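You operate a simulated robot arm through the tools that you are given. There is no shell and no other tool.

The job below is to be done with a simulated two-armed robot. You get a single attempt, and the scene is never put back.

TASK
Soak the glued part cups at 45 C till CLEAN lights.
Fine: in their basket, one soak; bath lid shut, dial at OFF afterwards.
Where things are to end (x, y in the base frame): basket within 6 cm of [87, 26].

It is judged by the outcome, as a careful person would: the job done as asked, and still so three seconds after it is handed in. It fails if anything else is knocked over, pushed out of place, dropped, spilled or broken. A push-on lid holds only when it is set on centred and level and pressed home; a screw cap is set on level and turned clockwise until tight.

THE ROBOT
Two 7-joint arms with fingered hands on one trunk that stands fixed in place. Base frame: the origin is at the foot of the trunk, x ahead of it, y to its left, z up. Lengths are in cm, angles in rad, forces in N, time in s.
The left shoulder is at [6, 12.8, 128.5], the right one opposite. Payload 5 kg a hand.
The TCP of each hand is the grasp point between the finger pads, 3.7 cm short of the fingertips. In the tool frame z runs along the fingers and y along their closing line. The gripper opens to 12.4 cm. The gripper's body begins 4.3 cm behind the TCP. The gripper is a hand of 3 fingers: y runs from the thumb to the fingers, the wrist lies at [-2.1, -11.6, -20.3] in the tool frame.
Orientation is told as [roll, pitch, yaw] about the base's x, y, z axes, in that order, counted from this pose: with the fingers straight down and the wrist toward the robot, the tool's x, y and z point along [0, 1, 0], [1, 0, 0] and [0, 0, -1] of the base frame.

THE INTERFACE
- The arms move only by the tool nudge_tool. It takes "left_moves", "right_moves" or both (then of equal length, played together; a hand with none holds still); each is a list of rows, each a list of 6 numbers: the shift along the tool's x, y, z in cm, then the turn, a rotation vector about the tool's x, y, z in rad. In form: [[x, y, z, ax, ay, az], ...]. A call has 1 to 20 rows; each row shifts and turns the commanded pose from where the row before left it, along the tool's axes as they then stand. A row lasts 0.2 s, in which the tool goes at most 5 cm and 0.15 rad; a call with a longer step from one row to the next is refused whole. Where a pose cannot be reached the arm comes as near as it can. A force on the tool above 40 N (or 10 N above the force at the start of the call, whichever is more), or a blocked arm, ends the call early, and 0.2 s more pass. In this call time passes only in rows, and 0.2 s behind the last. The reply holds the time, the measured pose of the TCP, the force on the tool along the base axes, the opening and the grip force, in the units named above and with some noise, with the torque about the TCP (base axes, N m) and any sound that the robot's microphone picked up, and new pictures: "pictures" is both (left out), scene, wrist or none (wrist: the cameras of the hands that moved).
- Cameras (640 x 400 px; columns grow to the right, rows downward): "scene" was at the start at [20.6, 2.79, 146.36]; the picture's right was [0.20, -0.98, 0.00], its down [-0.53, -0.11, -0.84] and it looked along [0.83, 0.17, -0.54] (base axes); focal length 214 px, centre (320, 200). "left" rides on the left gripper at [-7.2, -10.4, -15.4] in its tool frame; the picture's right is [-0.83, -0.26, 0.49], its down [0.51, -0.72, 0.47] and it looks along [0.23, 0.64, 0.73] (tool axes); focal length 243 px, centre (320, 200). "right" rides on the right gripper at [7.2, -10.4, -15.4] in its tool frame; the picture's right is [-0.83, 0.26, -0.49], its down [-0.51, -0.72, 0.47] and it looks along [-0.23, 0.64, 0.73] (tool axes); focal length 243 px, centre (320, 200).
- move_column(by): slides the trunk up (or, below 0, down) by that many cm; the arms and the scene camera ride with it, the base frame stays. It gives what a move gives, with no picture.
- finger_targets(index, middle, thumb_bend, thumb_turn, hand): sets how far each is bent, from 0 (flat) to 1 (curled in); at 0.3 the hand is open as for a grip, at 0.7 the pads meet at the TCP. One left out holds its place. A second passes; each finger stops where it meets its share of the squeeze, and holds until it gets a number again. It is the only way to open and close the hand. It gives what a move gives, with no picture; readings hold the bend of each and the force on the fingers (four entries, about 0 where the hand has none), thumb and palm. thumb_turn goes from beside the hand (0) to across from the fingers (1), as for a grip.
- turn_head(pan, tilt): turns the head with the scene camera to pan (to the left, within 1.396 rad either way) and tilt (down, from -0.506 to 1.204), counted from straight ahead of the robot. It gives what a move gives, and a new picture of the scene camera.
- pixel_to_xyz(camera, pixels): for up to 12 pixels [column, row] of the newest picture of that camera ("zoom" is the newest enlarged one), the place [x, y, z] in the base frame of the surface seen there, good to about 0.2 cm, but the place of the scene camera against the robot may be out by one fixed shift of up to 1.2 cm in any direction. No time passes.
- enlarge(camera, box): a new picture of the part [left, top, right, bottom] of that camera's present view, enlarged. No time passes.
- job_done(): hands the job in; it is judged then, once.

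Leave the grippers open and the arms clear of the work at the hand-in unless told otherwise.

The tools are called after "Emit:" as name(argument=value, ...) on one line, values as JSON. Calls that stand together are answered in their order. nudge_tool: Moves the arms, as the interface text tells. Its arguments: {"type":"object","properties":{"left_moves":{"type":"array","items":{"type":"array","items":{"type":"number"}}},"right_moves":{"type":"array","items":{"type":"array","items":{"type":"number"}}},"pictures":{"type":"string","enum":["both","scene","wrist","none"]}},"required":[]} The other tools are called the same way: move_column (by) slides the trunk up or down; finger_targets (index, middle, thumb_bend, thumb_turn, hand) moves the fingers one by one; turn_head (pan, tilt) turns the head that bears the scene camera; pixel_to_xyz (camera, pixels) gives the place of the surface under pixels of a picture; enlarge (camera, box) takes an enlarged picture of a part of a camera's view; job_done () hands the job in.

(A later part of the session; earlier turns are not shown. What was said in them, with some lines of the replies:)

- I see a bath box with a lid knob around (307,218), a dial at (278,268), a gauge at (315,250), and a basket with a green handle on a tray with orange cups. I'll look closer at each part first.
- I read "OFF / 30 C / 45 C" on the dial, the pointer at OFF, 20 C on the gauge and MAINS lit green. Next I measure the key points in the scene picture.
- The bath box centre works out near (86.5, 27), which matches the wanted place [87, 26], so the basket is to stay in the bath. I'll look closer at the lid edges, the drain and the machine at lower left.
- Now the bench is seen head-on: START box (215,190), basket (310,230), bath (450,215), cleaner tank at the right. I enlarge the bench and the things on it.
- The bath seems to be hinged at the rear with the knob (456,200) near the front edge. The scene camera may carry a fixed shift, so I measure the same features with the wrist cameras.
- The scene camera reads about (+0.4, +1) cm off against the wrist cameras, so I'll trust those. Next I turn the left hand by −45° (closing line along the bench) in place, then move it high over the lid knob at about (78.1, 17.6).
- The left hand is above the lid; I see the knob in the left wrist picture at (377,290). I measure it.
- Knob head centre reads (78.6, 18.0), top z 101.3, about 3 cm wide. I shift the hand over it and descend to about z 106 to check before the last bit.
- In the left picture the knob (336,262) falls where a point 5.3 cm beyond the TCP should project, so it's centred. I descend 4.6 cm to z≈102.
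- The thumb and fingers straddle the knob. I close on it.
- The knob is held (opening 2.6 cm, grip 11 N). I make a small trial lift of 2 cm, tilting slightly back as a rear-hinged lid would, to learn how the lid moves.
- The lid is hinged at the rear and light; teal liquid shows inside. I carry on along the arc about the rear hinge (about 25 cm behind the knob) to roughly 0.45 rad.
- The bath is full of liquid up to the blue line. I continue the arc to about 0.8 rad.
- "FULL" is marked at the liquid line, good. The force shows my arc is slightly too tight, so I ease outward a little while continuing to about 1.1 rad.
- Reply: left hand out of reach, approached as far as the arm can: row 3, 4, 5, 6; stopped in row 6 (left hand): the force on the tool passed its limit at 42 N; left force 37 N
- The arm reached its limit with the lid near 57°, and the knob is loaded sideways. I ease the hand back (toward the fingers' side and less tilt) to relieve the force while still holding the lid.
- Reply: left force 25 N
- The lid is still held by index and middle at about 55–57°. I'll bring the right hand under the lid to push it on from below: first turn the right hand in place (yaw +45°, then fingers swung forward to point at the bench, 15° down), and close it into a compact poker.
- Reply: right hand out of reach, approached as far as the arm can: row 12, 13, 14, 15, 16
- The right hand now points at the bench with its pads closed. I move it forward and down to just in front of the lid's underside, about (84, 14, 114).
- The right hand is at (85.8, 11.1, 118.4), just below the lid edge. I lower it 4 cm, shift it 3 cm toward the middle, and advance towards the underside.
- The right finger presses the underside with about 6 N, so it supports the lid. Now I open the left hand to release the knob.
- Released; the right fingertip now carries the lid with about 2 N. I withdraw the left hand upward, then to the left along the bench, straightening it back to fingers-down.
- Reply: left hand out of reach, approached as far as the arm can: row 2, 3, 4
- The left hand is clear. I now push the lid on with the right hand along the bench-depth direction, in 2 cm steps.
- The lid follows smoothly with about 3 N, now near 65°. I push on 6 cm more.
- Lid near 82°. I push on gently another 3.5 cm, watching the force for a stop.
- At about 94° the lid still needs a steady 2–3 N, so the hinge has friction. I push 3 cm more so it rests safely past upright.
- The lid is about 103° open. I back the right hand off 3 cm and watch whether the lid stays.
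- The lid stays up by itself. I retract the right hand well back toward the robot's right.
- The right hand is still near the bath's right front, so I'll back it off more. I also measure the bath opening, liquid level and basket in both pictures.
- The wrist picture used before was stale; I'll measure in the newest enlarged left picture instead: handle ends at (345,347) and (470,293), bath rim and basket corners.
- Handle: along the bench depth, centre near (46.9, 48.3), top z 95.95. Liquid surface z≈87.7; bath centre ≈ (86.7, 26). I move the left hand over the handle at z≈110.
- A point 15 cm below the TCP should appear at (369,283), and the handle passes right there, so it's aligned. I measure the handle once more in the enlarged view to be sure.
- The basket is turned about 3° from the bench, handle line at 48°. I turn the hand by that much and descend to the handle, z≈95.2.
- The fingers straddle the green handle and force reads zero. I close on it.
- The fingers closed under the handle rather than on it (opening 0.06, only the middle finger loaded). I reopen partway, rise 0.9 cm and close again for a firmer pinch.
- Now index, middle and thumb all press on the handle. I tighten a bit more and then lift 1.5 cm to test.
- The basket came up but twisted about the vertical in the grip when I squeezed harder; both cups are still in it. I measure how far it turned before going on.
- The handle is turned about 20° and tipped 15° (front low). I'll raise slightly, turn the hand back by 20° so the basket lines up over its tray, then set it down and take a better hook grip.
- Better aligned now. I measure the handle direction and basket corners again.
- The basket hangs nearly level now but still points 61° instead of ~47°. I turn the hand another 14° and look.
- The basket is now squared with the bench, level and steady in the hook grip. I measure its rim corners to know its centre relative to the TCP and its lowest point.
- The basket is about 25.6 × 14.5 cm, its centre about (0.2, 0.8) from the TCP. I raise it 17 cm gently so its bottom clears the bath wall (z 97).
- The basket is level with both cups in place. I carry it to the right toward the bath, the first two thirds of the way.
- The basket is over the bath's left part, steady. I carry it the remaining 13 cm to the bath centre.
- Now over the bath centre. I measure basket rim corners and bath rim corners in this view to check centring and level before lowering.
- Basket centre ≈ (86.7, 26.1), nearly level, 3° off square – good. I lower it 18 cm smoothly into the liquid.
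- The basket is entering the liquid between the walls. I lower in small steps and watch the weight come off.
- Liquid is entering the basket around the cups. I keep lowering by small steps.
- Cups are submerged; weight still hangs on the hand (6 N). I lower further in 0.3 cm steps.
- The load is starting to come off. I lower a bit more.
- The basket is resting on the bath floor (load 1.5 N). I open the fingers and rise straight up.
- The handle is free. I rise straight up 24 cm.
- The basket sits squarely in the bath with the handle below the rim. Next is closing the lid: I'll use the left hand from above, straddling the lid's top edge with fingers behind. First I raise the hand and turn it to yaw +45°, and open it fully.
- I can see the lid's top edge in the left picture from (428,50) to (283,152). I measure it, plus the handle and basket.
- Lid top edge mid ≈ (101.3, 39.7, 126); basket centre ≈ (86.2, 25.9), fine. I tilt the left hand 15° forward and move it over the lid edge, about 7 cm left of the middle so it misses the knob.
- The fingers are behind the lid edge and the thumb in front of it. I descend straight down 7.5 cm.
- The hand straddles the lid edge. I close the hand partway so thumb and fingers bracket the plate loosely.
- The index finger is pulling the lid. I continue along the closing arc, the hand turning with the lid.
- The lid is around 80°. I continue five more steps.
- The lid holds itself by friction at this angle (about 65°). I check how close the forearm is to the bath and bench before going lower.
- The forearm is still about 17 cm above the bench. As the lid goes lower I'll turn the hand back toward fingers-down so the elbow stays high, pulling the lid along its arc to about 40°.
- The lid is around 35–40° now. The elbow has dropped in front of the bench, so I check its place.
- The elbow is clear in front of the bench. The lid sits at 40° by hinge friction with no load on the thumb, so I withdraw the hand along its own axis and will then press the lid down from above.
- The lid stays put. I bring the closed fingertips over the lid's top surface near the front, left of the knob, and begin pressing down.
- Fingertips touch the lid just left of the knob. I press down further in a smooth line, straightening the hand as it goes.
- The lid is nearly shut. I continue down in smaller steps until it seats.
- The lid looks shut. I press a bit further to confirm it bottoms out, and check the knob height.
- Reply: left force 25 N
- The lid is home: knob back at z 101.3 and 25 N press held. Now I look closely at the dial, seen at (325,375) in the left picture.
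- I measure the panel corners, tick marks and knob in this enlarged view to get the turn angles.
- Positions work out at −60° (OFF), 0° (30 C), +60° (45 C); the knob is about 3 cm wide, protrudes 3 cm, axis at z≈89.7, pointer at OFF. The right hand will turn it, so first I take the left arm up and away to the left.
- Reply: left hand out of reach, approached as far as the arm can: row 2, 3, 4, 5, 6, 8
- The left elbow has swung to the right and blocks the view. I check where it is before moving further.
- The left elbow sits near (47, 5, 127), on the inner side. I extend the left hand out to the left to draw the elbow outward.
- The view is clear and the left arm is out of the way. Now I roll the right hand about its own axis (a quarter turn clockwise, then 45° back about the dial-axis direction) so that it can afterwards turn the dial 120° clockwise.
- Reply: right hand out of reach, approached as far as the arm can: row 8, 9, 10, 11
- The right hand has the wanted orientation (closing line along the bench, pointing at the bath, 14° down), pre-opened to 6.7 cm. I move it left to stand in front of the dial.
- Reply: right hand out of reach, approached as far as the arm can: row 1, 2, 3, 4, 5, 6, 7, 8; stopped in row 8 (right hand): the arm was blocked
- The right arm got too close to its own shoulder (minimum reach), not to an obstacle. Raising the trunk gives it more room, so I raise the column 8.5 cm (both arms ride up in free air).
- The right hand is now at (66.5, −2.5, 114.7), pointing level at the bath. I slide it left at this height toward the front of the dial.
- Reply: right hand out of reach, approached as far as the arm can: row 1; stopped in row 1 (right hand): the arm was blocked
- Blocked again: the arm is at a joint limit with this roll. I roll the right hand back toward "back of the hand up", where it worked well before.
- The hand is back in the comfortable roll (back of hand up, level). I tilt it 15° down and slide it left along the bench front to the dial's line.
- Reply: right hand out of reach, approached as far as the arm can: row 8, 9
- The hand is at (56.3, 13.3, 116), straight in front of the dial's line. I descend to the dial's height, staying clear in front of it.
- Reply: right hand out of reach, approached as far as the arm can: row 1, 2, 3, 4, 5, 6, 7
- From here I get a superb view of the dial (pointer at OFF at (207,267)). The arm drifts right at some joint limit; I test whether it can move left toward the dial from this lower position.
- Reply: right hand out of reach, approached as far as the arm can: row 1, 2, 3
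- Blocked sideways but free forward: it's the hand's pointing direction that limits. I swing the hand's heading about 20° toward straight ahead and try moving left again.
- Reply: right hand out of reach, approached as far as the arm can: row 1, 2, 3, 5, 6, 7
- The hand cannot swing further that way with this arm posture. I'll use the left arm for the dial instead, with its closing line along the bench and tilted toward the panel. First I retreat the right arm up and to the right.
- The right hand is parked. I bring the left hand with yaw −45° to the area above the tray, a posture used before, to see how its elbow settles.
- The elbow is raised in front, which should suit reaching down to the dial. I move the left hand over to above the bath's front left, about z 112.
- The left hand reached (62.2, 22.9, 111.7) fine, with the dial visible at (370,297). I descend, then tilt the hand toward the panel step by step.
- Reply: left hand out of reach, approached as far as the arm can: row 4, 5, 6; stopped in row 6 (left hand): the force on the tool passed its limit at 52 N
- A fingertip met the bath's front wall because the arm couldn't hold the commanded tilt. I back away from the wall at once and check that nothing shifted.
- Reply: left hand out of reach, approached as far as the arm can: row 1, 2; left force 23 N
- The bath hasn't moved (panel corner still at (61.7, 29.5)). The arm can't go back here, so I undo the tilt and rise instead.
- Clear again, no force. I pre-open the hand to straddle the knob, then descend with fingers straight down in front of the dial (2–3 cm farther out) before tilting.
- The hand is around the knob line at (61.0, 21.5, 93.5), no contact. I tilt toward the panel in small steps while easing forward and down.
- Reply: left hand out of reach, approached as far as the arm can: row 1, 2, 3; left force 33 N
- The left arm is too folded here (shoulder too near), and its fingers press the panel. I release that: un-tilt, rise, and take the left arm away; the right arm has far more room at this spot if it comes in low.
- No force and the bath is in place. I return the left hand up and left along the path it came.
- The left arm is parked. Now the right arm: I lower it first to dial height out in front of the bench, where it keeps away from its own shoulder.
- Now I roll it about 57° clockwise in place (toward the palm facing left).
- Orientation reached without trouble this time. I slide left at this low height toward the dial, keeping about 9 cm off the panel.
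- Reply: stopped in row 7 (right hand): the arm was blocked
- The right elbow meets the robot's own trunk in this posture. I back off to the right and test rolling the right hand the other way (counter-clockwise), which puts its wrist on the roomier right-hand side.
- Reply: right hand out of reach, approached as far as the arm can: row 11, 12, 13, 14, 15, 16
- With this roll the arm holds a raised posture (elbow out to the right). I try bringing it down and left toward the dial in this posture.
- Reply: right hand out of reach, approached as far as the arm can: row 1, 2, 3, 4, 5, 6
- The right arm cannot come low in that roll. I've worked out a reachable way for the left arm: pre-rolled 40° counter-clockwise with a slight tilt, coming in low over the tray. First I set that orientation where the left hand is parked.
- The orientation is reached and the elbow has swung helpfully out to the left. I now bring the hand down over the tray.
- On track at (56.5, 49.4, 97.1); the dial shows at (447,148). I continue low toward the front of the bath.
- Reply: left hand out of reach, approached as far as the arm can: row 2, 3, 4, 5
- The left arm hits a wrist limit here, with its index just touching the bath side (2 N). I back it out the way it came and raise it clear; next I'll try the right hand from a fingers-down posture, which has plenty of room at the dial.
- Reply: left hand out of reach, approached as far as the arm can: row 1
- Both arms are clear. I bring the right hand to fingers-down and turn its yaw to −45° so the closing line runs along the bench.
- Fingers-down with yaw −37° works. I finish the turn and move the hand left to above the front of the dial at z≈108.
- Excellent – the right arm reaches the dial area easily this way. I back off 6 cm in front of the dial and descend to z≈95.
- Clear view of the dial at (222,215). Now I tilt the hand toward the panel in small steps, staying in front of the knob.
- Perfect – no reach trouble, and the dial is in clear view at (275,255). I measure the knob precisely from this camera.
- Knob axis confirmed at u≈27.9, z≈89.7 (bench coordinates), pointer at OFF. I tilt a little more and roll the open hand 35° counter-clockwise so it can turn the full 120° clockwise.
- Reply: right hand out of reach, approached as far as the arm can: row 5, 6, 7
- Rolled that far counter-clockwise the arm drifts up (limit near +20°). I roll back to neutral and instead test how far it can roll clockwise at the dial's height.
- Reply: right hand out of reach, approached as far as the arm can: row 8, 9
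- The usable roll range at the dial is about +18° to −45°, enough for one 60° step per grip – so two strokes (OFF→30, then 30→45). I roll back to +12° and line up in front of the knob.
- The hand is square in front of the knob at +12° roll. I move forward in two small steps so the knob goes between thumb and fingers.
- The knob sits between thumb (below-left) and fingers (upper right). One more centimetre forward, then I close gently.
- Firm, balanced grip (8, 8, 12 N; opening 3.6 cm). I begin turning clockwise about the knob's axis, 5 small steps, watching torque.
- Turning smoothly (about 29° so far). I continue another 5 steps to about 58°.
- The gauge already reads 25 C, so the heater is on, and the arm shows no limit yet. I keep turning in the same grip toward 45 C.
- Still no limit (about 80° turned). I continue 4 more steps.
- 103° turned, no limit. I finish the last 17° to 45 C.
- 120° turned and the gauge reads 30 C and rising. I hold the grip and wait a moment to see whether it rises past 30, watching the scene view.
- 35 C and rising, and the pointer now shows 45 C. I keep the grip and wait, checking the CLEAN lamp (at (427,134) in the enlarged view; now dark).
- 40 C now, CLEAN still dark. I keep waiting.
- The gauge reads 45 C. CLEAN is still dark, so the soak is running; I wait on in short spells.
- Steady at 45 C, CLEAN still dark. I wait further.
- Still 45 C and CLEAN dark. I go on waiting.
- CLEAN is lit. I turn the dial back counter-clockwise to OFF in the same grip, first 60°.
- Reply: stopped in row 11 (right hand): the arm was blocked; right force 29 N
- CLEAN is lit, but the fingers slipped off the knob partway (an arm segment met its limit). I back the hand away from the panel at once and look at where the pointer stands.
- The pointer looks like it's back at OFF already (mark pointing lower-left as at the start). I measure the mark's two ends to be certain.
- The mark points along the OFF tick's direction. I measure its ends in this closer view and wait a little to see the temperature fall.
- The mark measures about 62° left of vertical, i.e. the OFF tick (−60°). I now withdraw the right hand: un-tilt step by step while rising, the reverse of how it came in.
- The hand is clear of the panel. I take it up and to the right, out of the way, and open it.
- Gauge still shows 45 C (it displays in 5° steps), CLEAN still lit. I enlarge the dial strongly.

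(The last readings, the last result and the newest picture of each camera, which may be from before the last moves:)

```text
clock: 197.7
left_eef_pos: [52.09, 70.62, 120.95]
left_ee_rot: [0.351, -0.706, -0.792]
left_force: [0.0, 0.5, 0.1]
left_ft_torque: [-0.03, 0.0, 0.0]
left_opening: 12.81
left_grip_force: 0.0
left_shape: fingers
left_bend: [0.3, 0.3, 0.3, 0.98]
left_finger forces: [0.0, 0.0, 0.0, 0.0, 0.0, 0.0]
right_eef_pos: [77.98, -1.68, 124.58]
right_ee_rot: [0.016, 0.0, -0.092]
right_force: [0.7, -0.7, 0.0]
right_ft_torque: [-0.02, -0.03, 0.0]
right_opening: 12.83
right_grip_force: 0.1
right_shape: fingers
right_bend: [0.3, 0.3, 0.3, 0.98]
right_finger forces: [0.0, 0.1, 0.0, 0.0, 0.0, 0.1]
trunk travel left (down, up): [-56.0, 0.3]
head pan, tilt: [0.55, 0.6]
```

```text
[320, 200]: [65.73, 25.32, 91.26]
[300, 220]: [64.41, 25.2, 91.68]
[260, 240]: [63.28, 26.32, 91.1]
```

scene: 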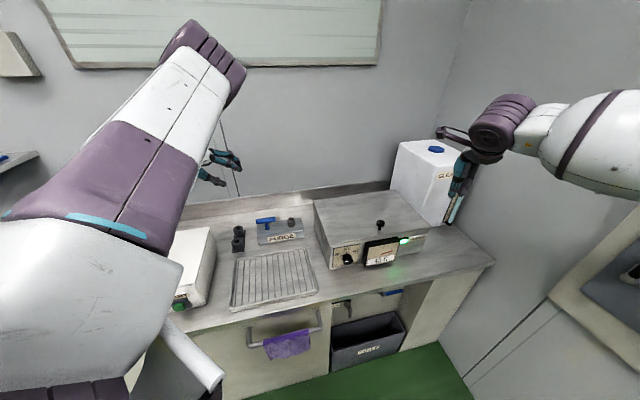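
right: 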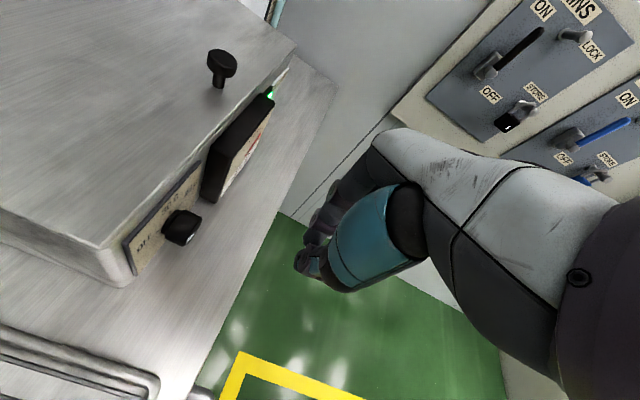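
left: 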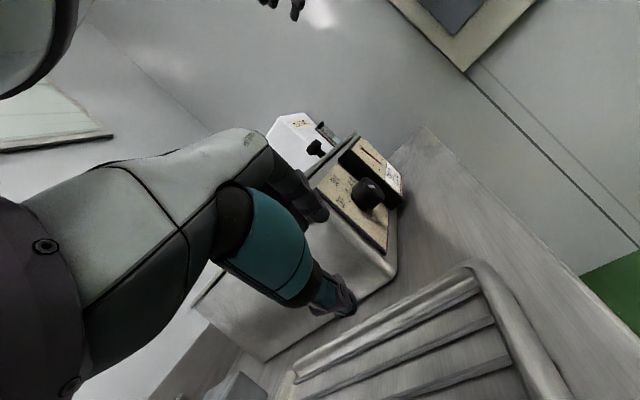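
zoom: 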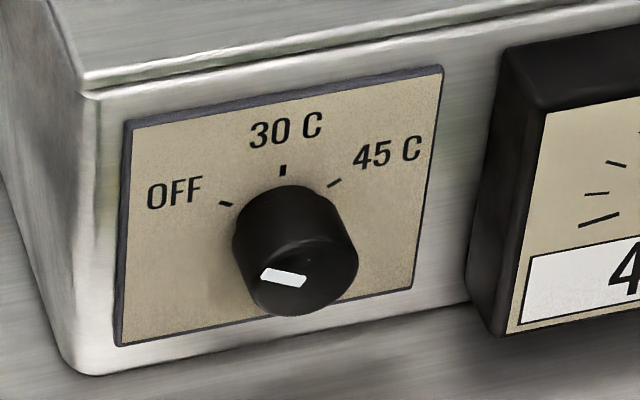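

The mark again works out at about 61° left of vertical: OFF. I move the right hand back from the bench and let some time pass to see the gauge fall.

Emit:
nudge_tool(right_moves=[[-1, -3, -1.5, 0, 0, 0], [-1, -3, -1.5, 0, 0, 0], [-1, -3, -1.5, 0, 0, 0], [-1, -3, -1.5, 0, 0, 0], [-1, -3, -1.5, 0, 0, 0], [-1, -3, -1.5, 0, 0, 0], [0, 0, 0, 0, 0, 0], [0, 0, 0, 0, 0, 0], [0, 0, 0, 0, 0, 0], [0, 0, 0, 0, 0, 0], [0, 0, 0, 0, 0, 0], [0, 0, 0, 0, 0, 0], [0, 0, 0, 0, 0, 0], [0, 0, 0, 0, 0, 0], [0, 0, 0, 0, 0, 0], [0, 0, 0, 0, 0, 0], [0, 0, 0, 0, 0, 0], [0, 0, 0, 0, 0, 0], [0, 0, 0, 0, 0, 0], [0, 0, 0, 0, 0, 0]], pictures="scene")

Emit:
enlarge(camera="scene", box=[310, 190, 450, 290])

```text
clock: 201.9
left_eef_pos: [51.89, 70.72, 120.96]
left_ee_rot: [0.35, -0.705, -0.794]
left_force: [-0.3, -0.3, -0.1]
left_ft_torque: [-0.02, -0.02, -0.03]
left_opening: 12.81
left_grip_force: 0.1
left_shape: fingers
left_bend: [0.3, 0.3, 0.3, 0.98]
left_finger forces: [0.1, 0.1, 0.0, 0.0, 0.1, 0.1]
right_eef_pos: [59.51, -6.11, 133.51]
right_ee_rot: [0.016, -0.001, -0.094]
right_force: [0.5, -0.7, 0.0]
right_ft_torque: [0.01, -0.01, -0.01]
right_opening: 12.86
right_grip_force: 0.0
right_shape: fingers
right_bend: [0.3, 0.3, 0.3, 0.98]
right_finger forces: [0.0, 0.0, 0.0, 0.0, 0.0, 0.0]
trunk travel left (down, up): [-56.0, 0.3]
head pan, tilt: [0.55, 0.6]
```

scene: 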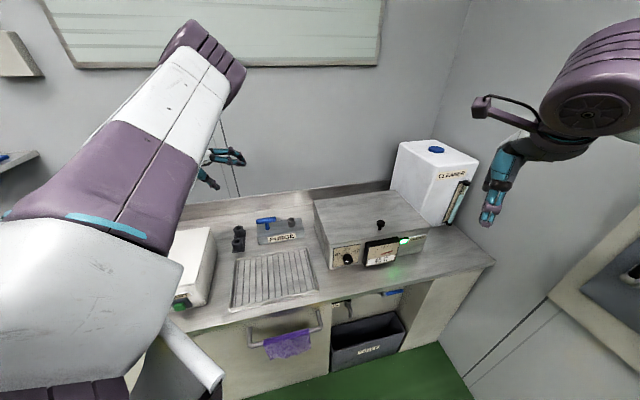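

```text
4.00 times, centred on (380, 240) of scene
```

zoom: 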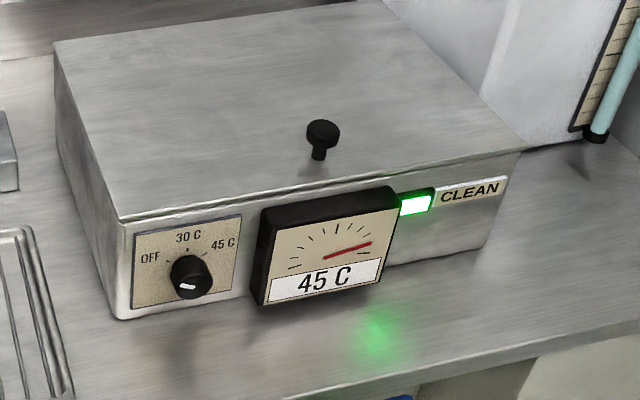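

The needle seems nearly unchanged; I wait several more seconds and compare the needle closely.

Emit:
enlarge(camera="scene", box=[366, 234, 402, 262])

Emit:
nudge_tool(left_moves=[[0, 0, 0, 0, 0, 0], [0, 0, 0, 0, 0, 0], [0, 0, 0, 0, 0, 0], [0, 0, 0, 0, 0, 0], [0, 0, 0, 0, 0, 0], [0, 0, 0, 0, 0, 0], [0, 0, 0, 0, 0, 0], [0, 0, 0, 0, 0, 0], [0, 0, 0, 0, 0, 0], [0, 0, 0, 0, 0, 0], [0, 0, 0, 0, 0, 0], [0, 0, 0, 0, 0, 0], [0, 0, 0, 0, 0, 0], [0, 0, 0, 0, 0, 0], [0, 0, 0, 0, 0, 0], [0, 0, 0, 0, 0, 0], [0, 0, 0, 0, 0, 0], [0, 0, 0, 0, 0, 0], [0, 0, 0, 0, 0, 0], [0, 0, 0, 0, 0, 0]], pictures="none")

Emit:
nudge_tool(left_moves=[[0, 0, 0, 0, 0, 0], [0, 0, 0, 0, 0, 0], [0, 0, 0, 0, 0, 0], [0, 0, 0, 0, 0, 0], [0, 0, 0, 0, 0, 0], [0, 0, 0, 0, 0, 0], [0, 0, 0, 0, 0, 0], [0, 0, 0, 0, 0, 0], [0, 0, 0, 0, 0, 0], [0, 0, 0, 0, 0, 0], [0, 0, 0, 0, 0, 0], [0, 0, 0, 0, 0, 0], [0, 0, 0, 0, 0, 0], [0, 0, 0, 0, 0, 0], [0, 0, 0, 0, 0, 0], [0, 0, 0, 0, 0, 0], [0, 0, 0, 0, 0, 0], [0, 0, 0, 0, 0, 0], [0, 0, 0, 0, 0, 0], [0, 0, 0, 0, 0, 0]], pictures="none")

Emit:
enlarge(camera="scene", box=[366, 234, 402, 262])

```text
14.29 times, centred on (384, 248) of scene
```

zoom: 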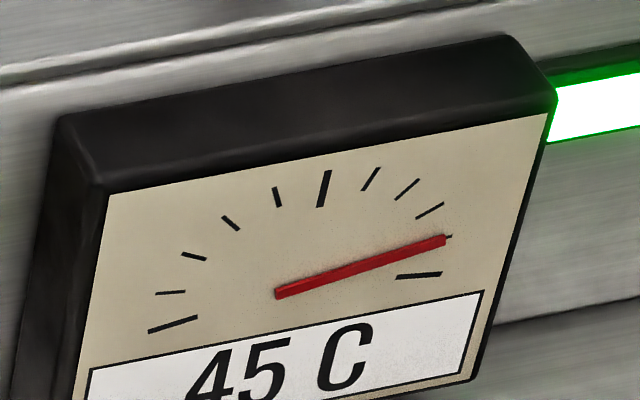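

```text
clock: 206.1
left_eef_pos: [52.02, 70.55, 121.01]
left_ee_rot: [0.351, -0.704, -0.794]
left_force: [0.1, -0.4, 0.2]
left_ft_torque: [-0.01, -0.02, 0.0]
left_opening: 12.83
left_grip_force: 0.0
left_shape: fingers
left_bend: [0.3, 0.3, 0.3, 0.98]
left_finger forces: [0.1, 0.0, 0.0, 0.1, 0.0, 0.0]
right_eef_pos: [59.47, -6.14, 133.64]
right_ee_rot: [0.016, -0.001, -0.091]
right_force: [-0.1, 0.3, -0.3]
right_ft_torque: [0.01, 0.0, 0.0]
right_opening: 12.85
right_grip_force: 0.0
right_shape: fingers
right_bend: [0.3, 0.3, 0.3, 0.98]
right_finger forces: [0.0, 0.0, 0.0, 0.0, 0.1, 0.1]
trunk travel left (down, up): [-56.0, 0.3]
head pan, tilt: [0.55, 0.6]
```

```text
clock: 210.3
left_eef_pos: [51.93, 70.65, 120.86]
left_ee_rot: [0.35, -0.706, -0.795]
left_force: [0.8, 1.2, -0.1]
left_ft_torque: [0.02, -0.02, 0.0]
left_opening: 12.84
left_grip_force: 0.1
left_shape: fingers
left_bend: [0.3, 0.3, 0.3, 0.98]
left_finger forces: [0.0, 0.0, 0.1, 0.1, 0.1, 0.1]
right_eef_pos: [59.5, -6.18, 133.49]
right_ee_rot: [0.016, -0.001, -0.093]
right_force: [0.1, -0.1, -0.2]
right_ft_torque: [-0.02, -0.03, 0.0]
right_opening: 12.87
right_grip_force: 0.0
right_shape: fingers
right_bend: [0.3, 0.3, 0.3, 0.98]
right_finger forces: [0.0, 0.0, 0.0, 0.0, 0.1, 0.1]
trunk travel left (down, up): [-56.0, 0.3]
head pan, tilt: [0.55, 0.6]
```

```text
14.29 times, centred on (384, 248) of scene
```

zoom: 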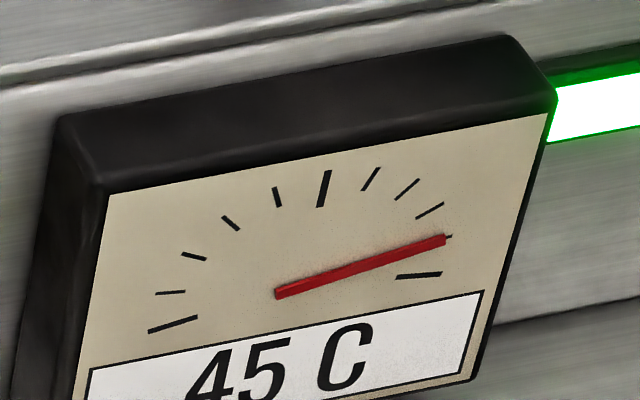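

The gauge only moves in 5° steps, so cooling isn't visible yet. To compare the dial exactly with the starting picture, I lower the trunk back by 8.5 cm (both arms are in free air) and take the same view as before.

Emit:
move_column(by=-8.5)

Emit:
turn_head(pan=0.55, tilt=0.6)

Emit:
enlarge(camera="scene", box=[290, 200, 410, 280])

```text
clock: 211.5
left_eef_pos: [51.9, 70.68, 112.49]
left_ee_rot: [0.352, -0.705, -0.793]
left_force: [0.1, -0.3, -0.2]
left_ft_torque: [0.01, 0.0, 0.02]
left_opening: 12.83
left_grip_force: 0.0
left_shape: fingers
left_bend: [0.3, 0.3, 0.3, 0.98]
left_finger forces: [0.0, 0.1, 0.1, 0.0, 0.0, 0.0]
right_eef_pos: [59.55, -6.13, 125.2]
right_ee_rot: [0.015, -0.002, -0.093]
right_force: [0.7, 0.1, -0.1]
right_ft_torque: [0.01, 0.03, -0.01]
right_opening: 12.83
right_grip_force: 0.0
right_shape: fingers
right_bend: [0.3, 0.3, 0.3, 0.98]
right_finger forces: [0.0, 0.0, 0.0, 0.0, 0.0, 0.1]
trunk travel left (down, up): [-47.5, 8.8]
head pan, tilt: [0.55, 0.6]
```

```text
clock: 212.1
left_eef_pos: [52.0, 70.75, 112.45]
left_ee_rot: [0.349, -0.705, -0.794]
left_force: [-0.3, 0.0, -0.8]
left_ft_torque: [-0.05, 0.01, 0.01]
left_opening: 12.85
left_grip_force: 0.1
left_shape: fingers
left_bend: [0.3, 0.3, 0.3, 0.98]
left_finger forces: [0.0, 0.0, 0.0, 0.0, 0.0, 0.0]
right_eef_pos: [59.59, -6.05, 125.07]
right_ee_rot: [0.016, 0.0, -0.095]
right_force: [0.5, 0.8, 0.8]
right_ft_torque: [0.02, -0.03, 0.02]
right_opening: 12.84
right_grip_force: 0.2
right_shape: fingers
right_bend: [0.3, 0.3, 0.3, 0.98]
right_finger forces: [0.0, 0.0, 0.0, 0.0, 0.1, 0.1]
trunk travel left (down, up): [-47.5, 8.8]
head pan, tilt: [0.55, 0.6]
```

scene: 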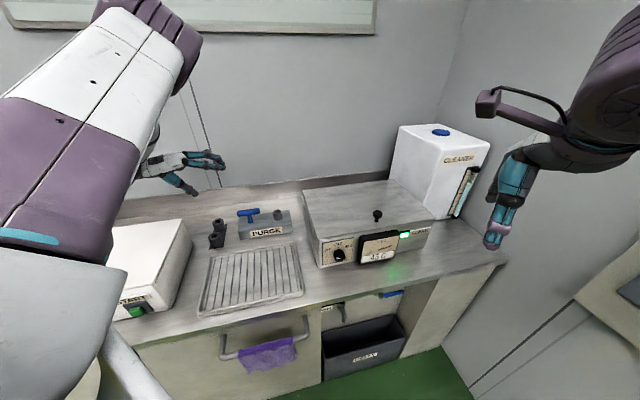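

```text
5.00 times, centred on (350, 240) of scene
```

zoom: 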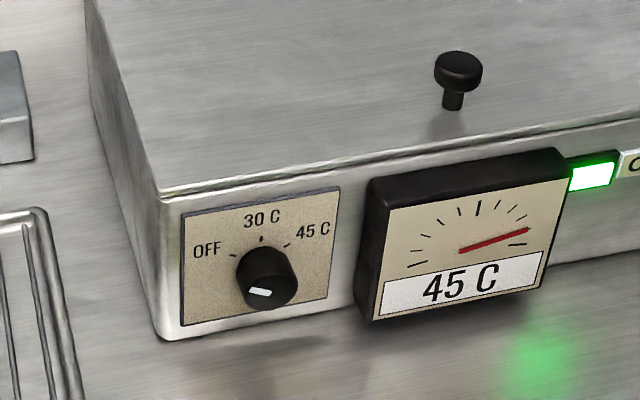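

This view matches the starting picture exactly: the pointer is at OFF, the panel and bath stand in the same pixels, the lid is flush, and CLEAN is lit. I raise the left hand a bit more for clearance and take a last look.

Emit:
nudge_tool(left_moves=[[0.79, 1.93, -2.16, 0, 0, 0], [0.79, 1.93, -2.16, 0, 0, 0], [0.79, 1.93, -2.16, 0, 0, 0], [0.79, 1.93, -2.16, 0, 0, 0]], pictures="scene")

Emit:
enlarge(camera="scene", box=[100, 150, 500, 400])

Emit:
pixel_to_xyz(camera="scene", pixels=[[378, 214], [306, 192], [378, 182], [429, 214], [322, 241], [360, 215]])

```text
clock: 213.1
left_eef_pos: [51.82, 70.55, 124.58]
left_ee_rot: [0.35, -0.703, -0.794]
left_force: [-0.1, -0.4, -0.2]
left_ft_torque: [-0.02, 0.0, 0.02]
left_opening: 12.88
left_grip_force: 0.1
left_shape: fingers
left_bend: [0.3, 0.3, 0.3, 0.98]
left_finger forces: [0.0, 0.0, 0.0, 0.1, 0.1, 0.1]
right_eef_pos: [59.53, -6.19, 125.08]
right_ee_rot: [0.019, -0.001, -0.093]
right_force: [0.0, 0.6, 0.2]
right_ft_torque: [0.03, -0.02, 0.04]
right_opening: 12.86
right_grip_force: 0.0
right_shape: fingers
right_bend: [0.3, 0.3, 0.3, 0.98]
right_finger forces: [0.1, 0.0, 0.1, 0.1, 0.0, 0.1]
trunk travel left (down, up): [-47.5, 8.8]
head pan, tilt: [0.55, 0.6]
```

scene: 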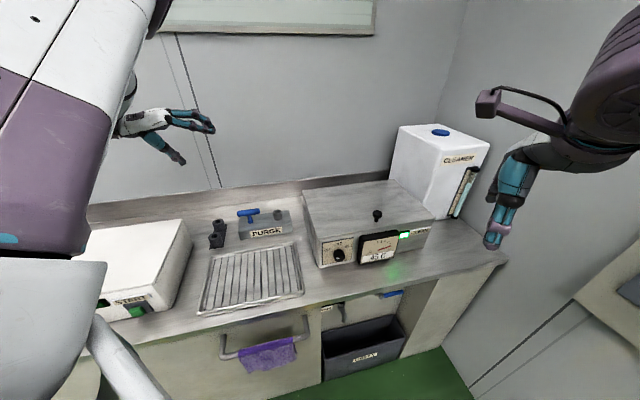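

```text
1.60 times, centred on (300, 275) of scene
```

zoom: 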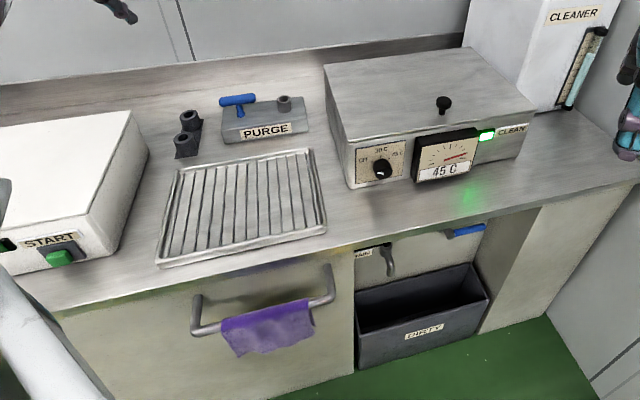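

```text
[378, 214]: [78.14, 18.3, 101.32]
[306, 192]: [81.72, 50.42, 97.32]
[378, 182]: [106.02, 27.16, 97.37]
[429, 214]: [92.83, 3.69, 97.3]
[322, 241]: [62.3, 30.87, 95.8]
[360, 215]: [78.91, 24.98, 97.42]
```

The lid is level and shut (97.3–97.4 all over, knob at 101.3). The dial is at OFF, CLEAN is lit and the basket is in the bath. Nothing on the bench has moved, and both hands are open and clear. I hand the job in.

Emit:
job_done()

```text
The job is handed in.
```

The cups went through one soak at 45 C, and I handed the job in after CLEAN lit.

- **Basket:** it is in the bath with both cups, its centre at about [86.2, 25.9], within 6 cm of [87, 26].
- **Lid:** it is shut and level. I pressed it home with about 25 N and checked its height before hand-in.
- **Dial:** it is at OFF. The pointer matched the picture taken before I turned it on. On the way back my fingers slipped off the knob, and it ended at OFF during the next move, so I checked its position closely.
- **Temperature:** the bath rose from 20 C, passed through 30 C on the way up, and held at 45 C for about 10 seconds before CLEAN lit. The gauge still read 45 C at hand-in; I did not see it start to fall.
- **Contact:** while I was trying to reach the dial, the left hand's fingertips pressed the bath front, peaking at 52 N on one try. I checked afterwards and the bath had not moved.

Both hands were left open and clear of the bench, and nothing else on it looked out of place.
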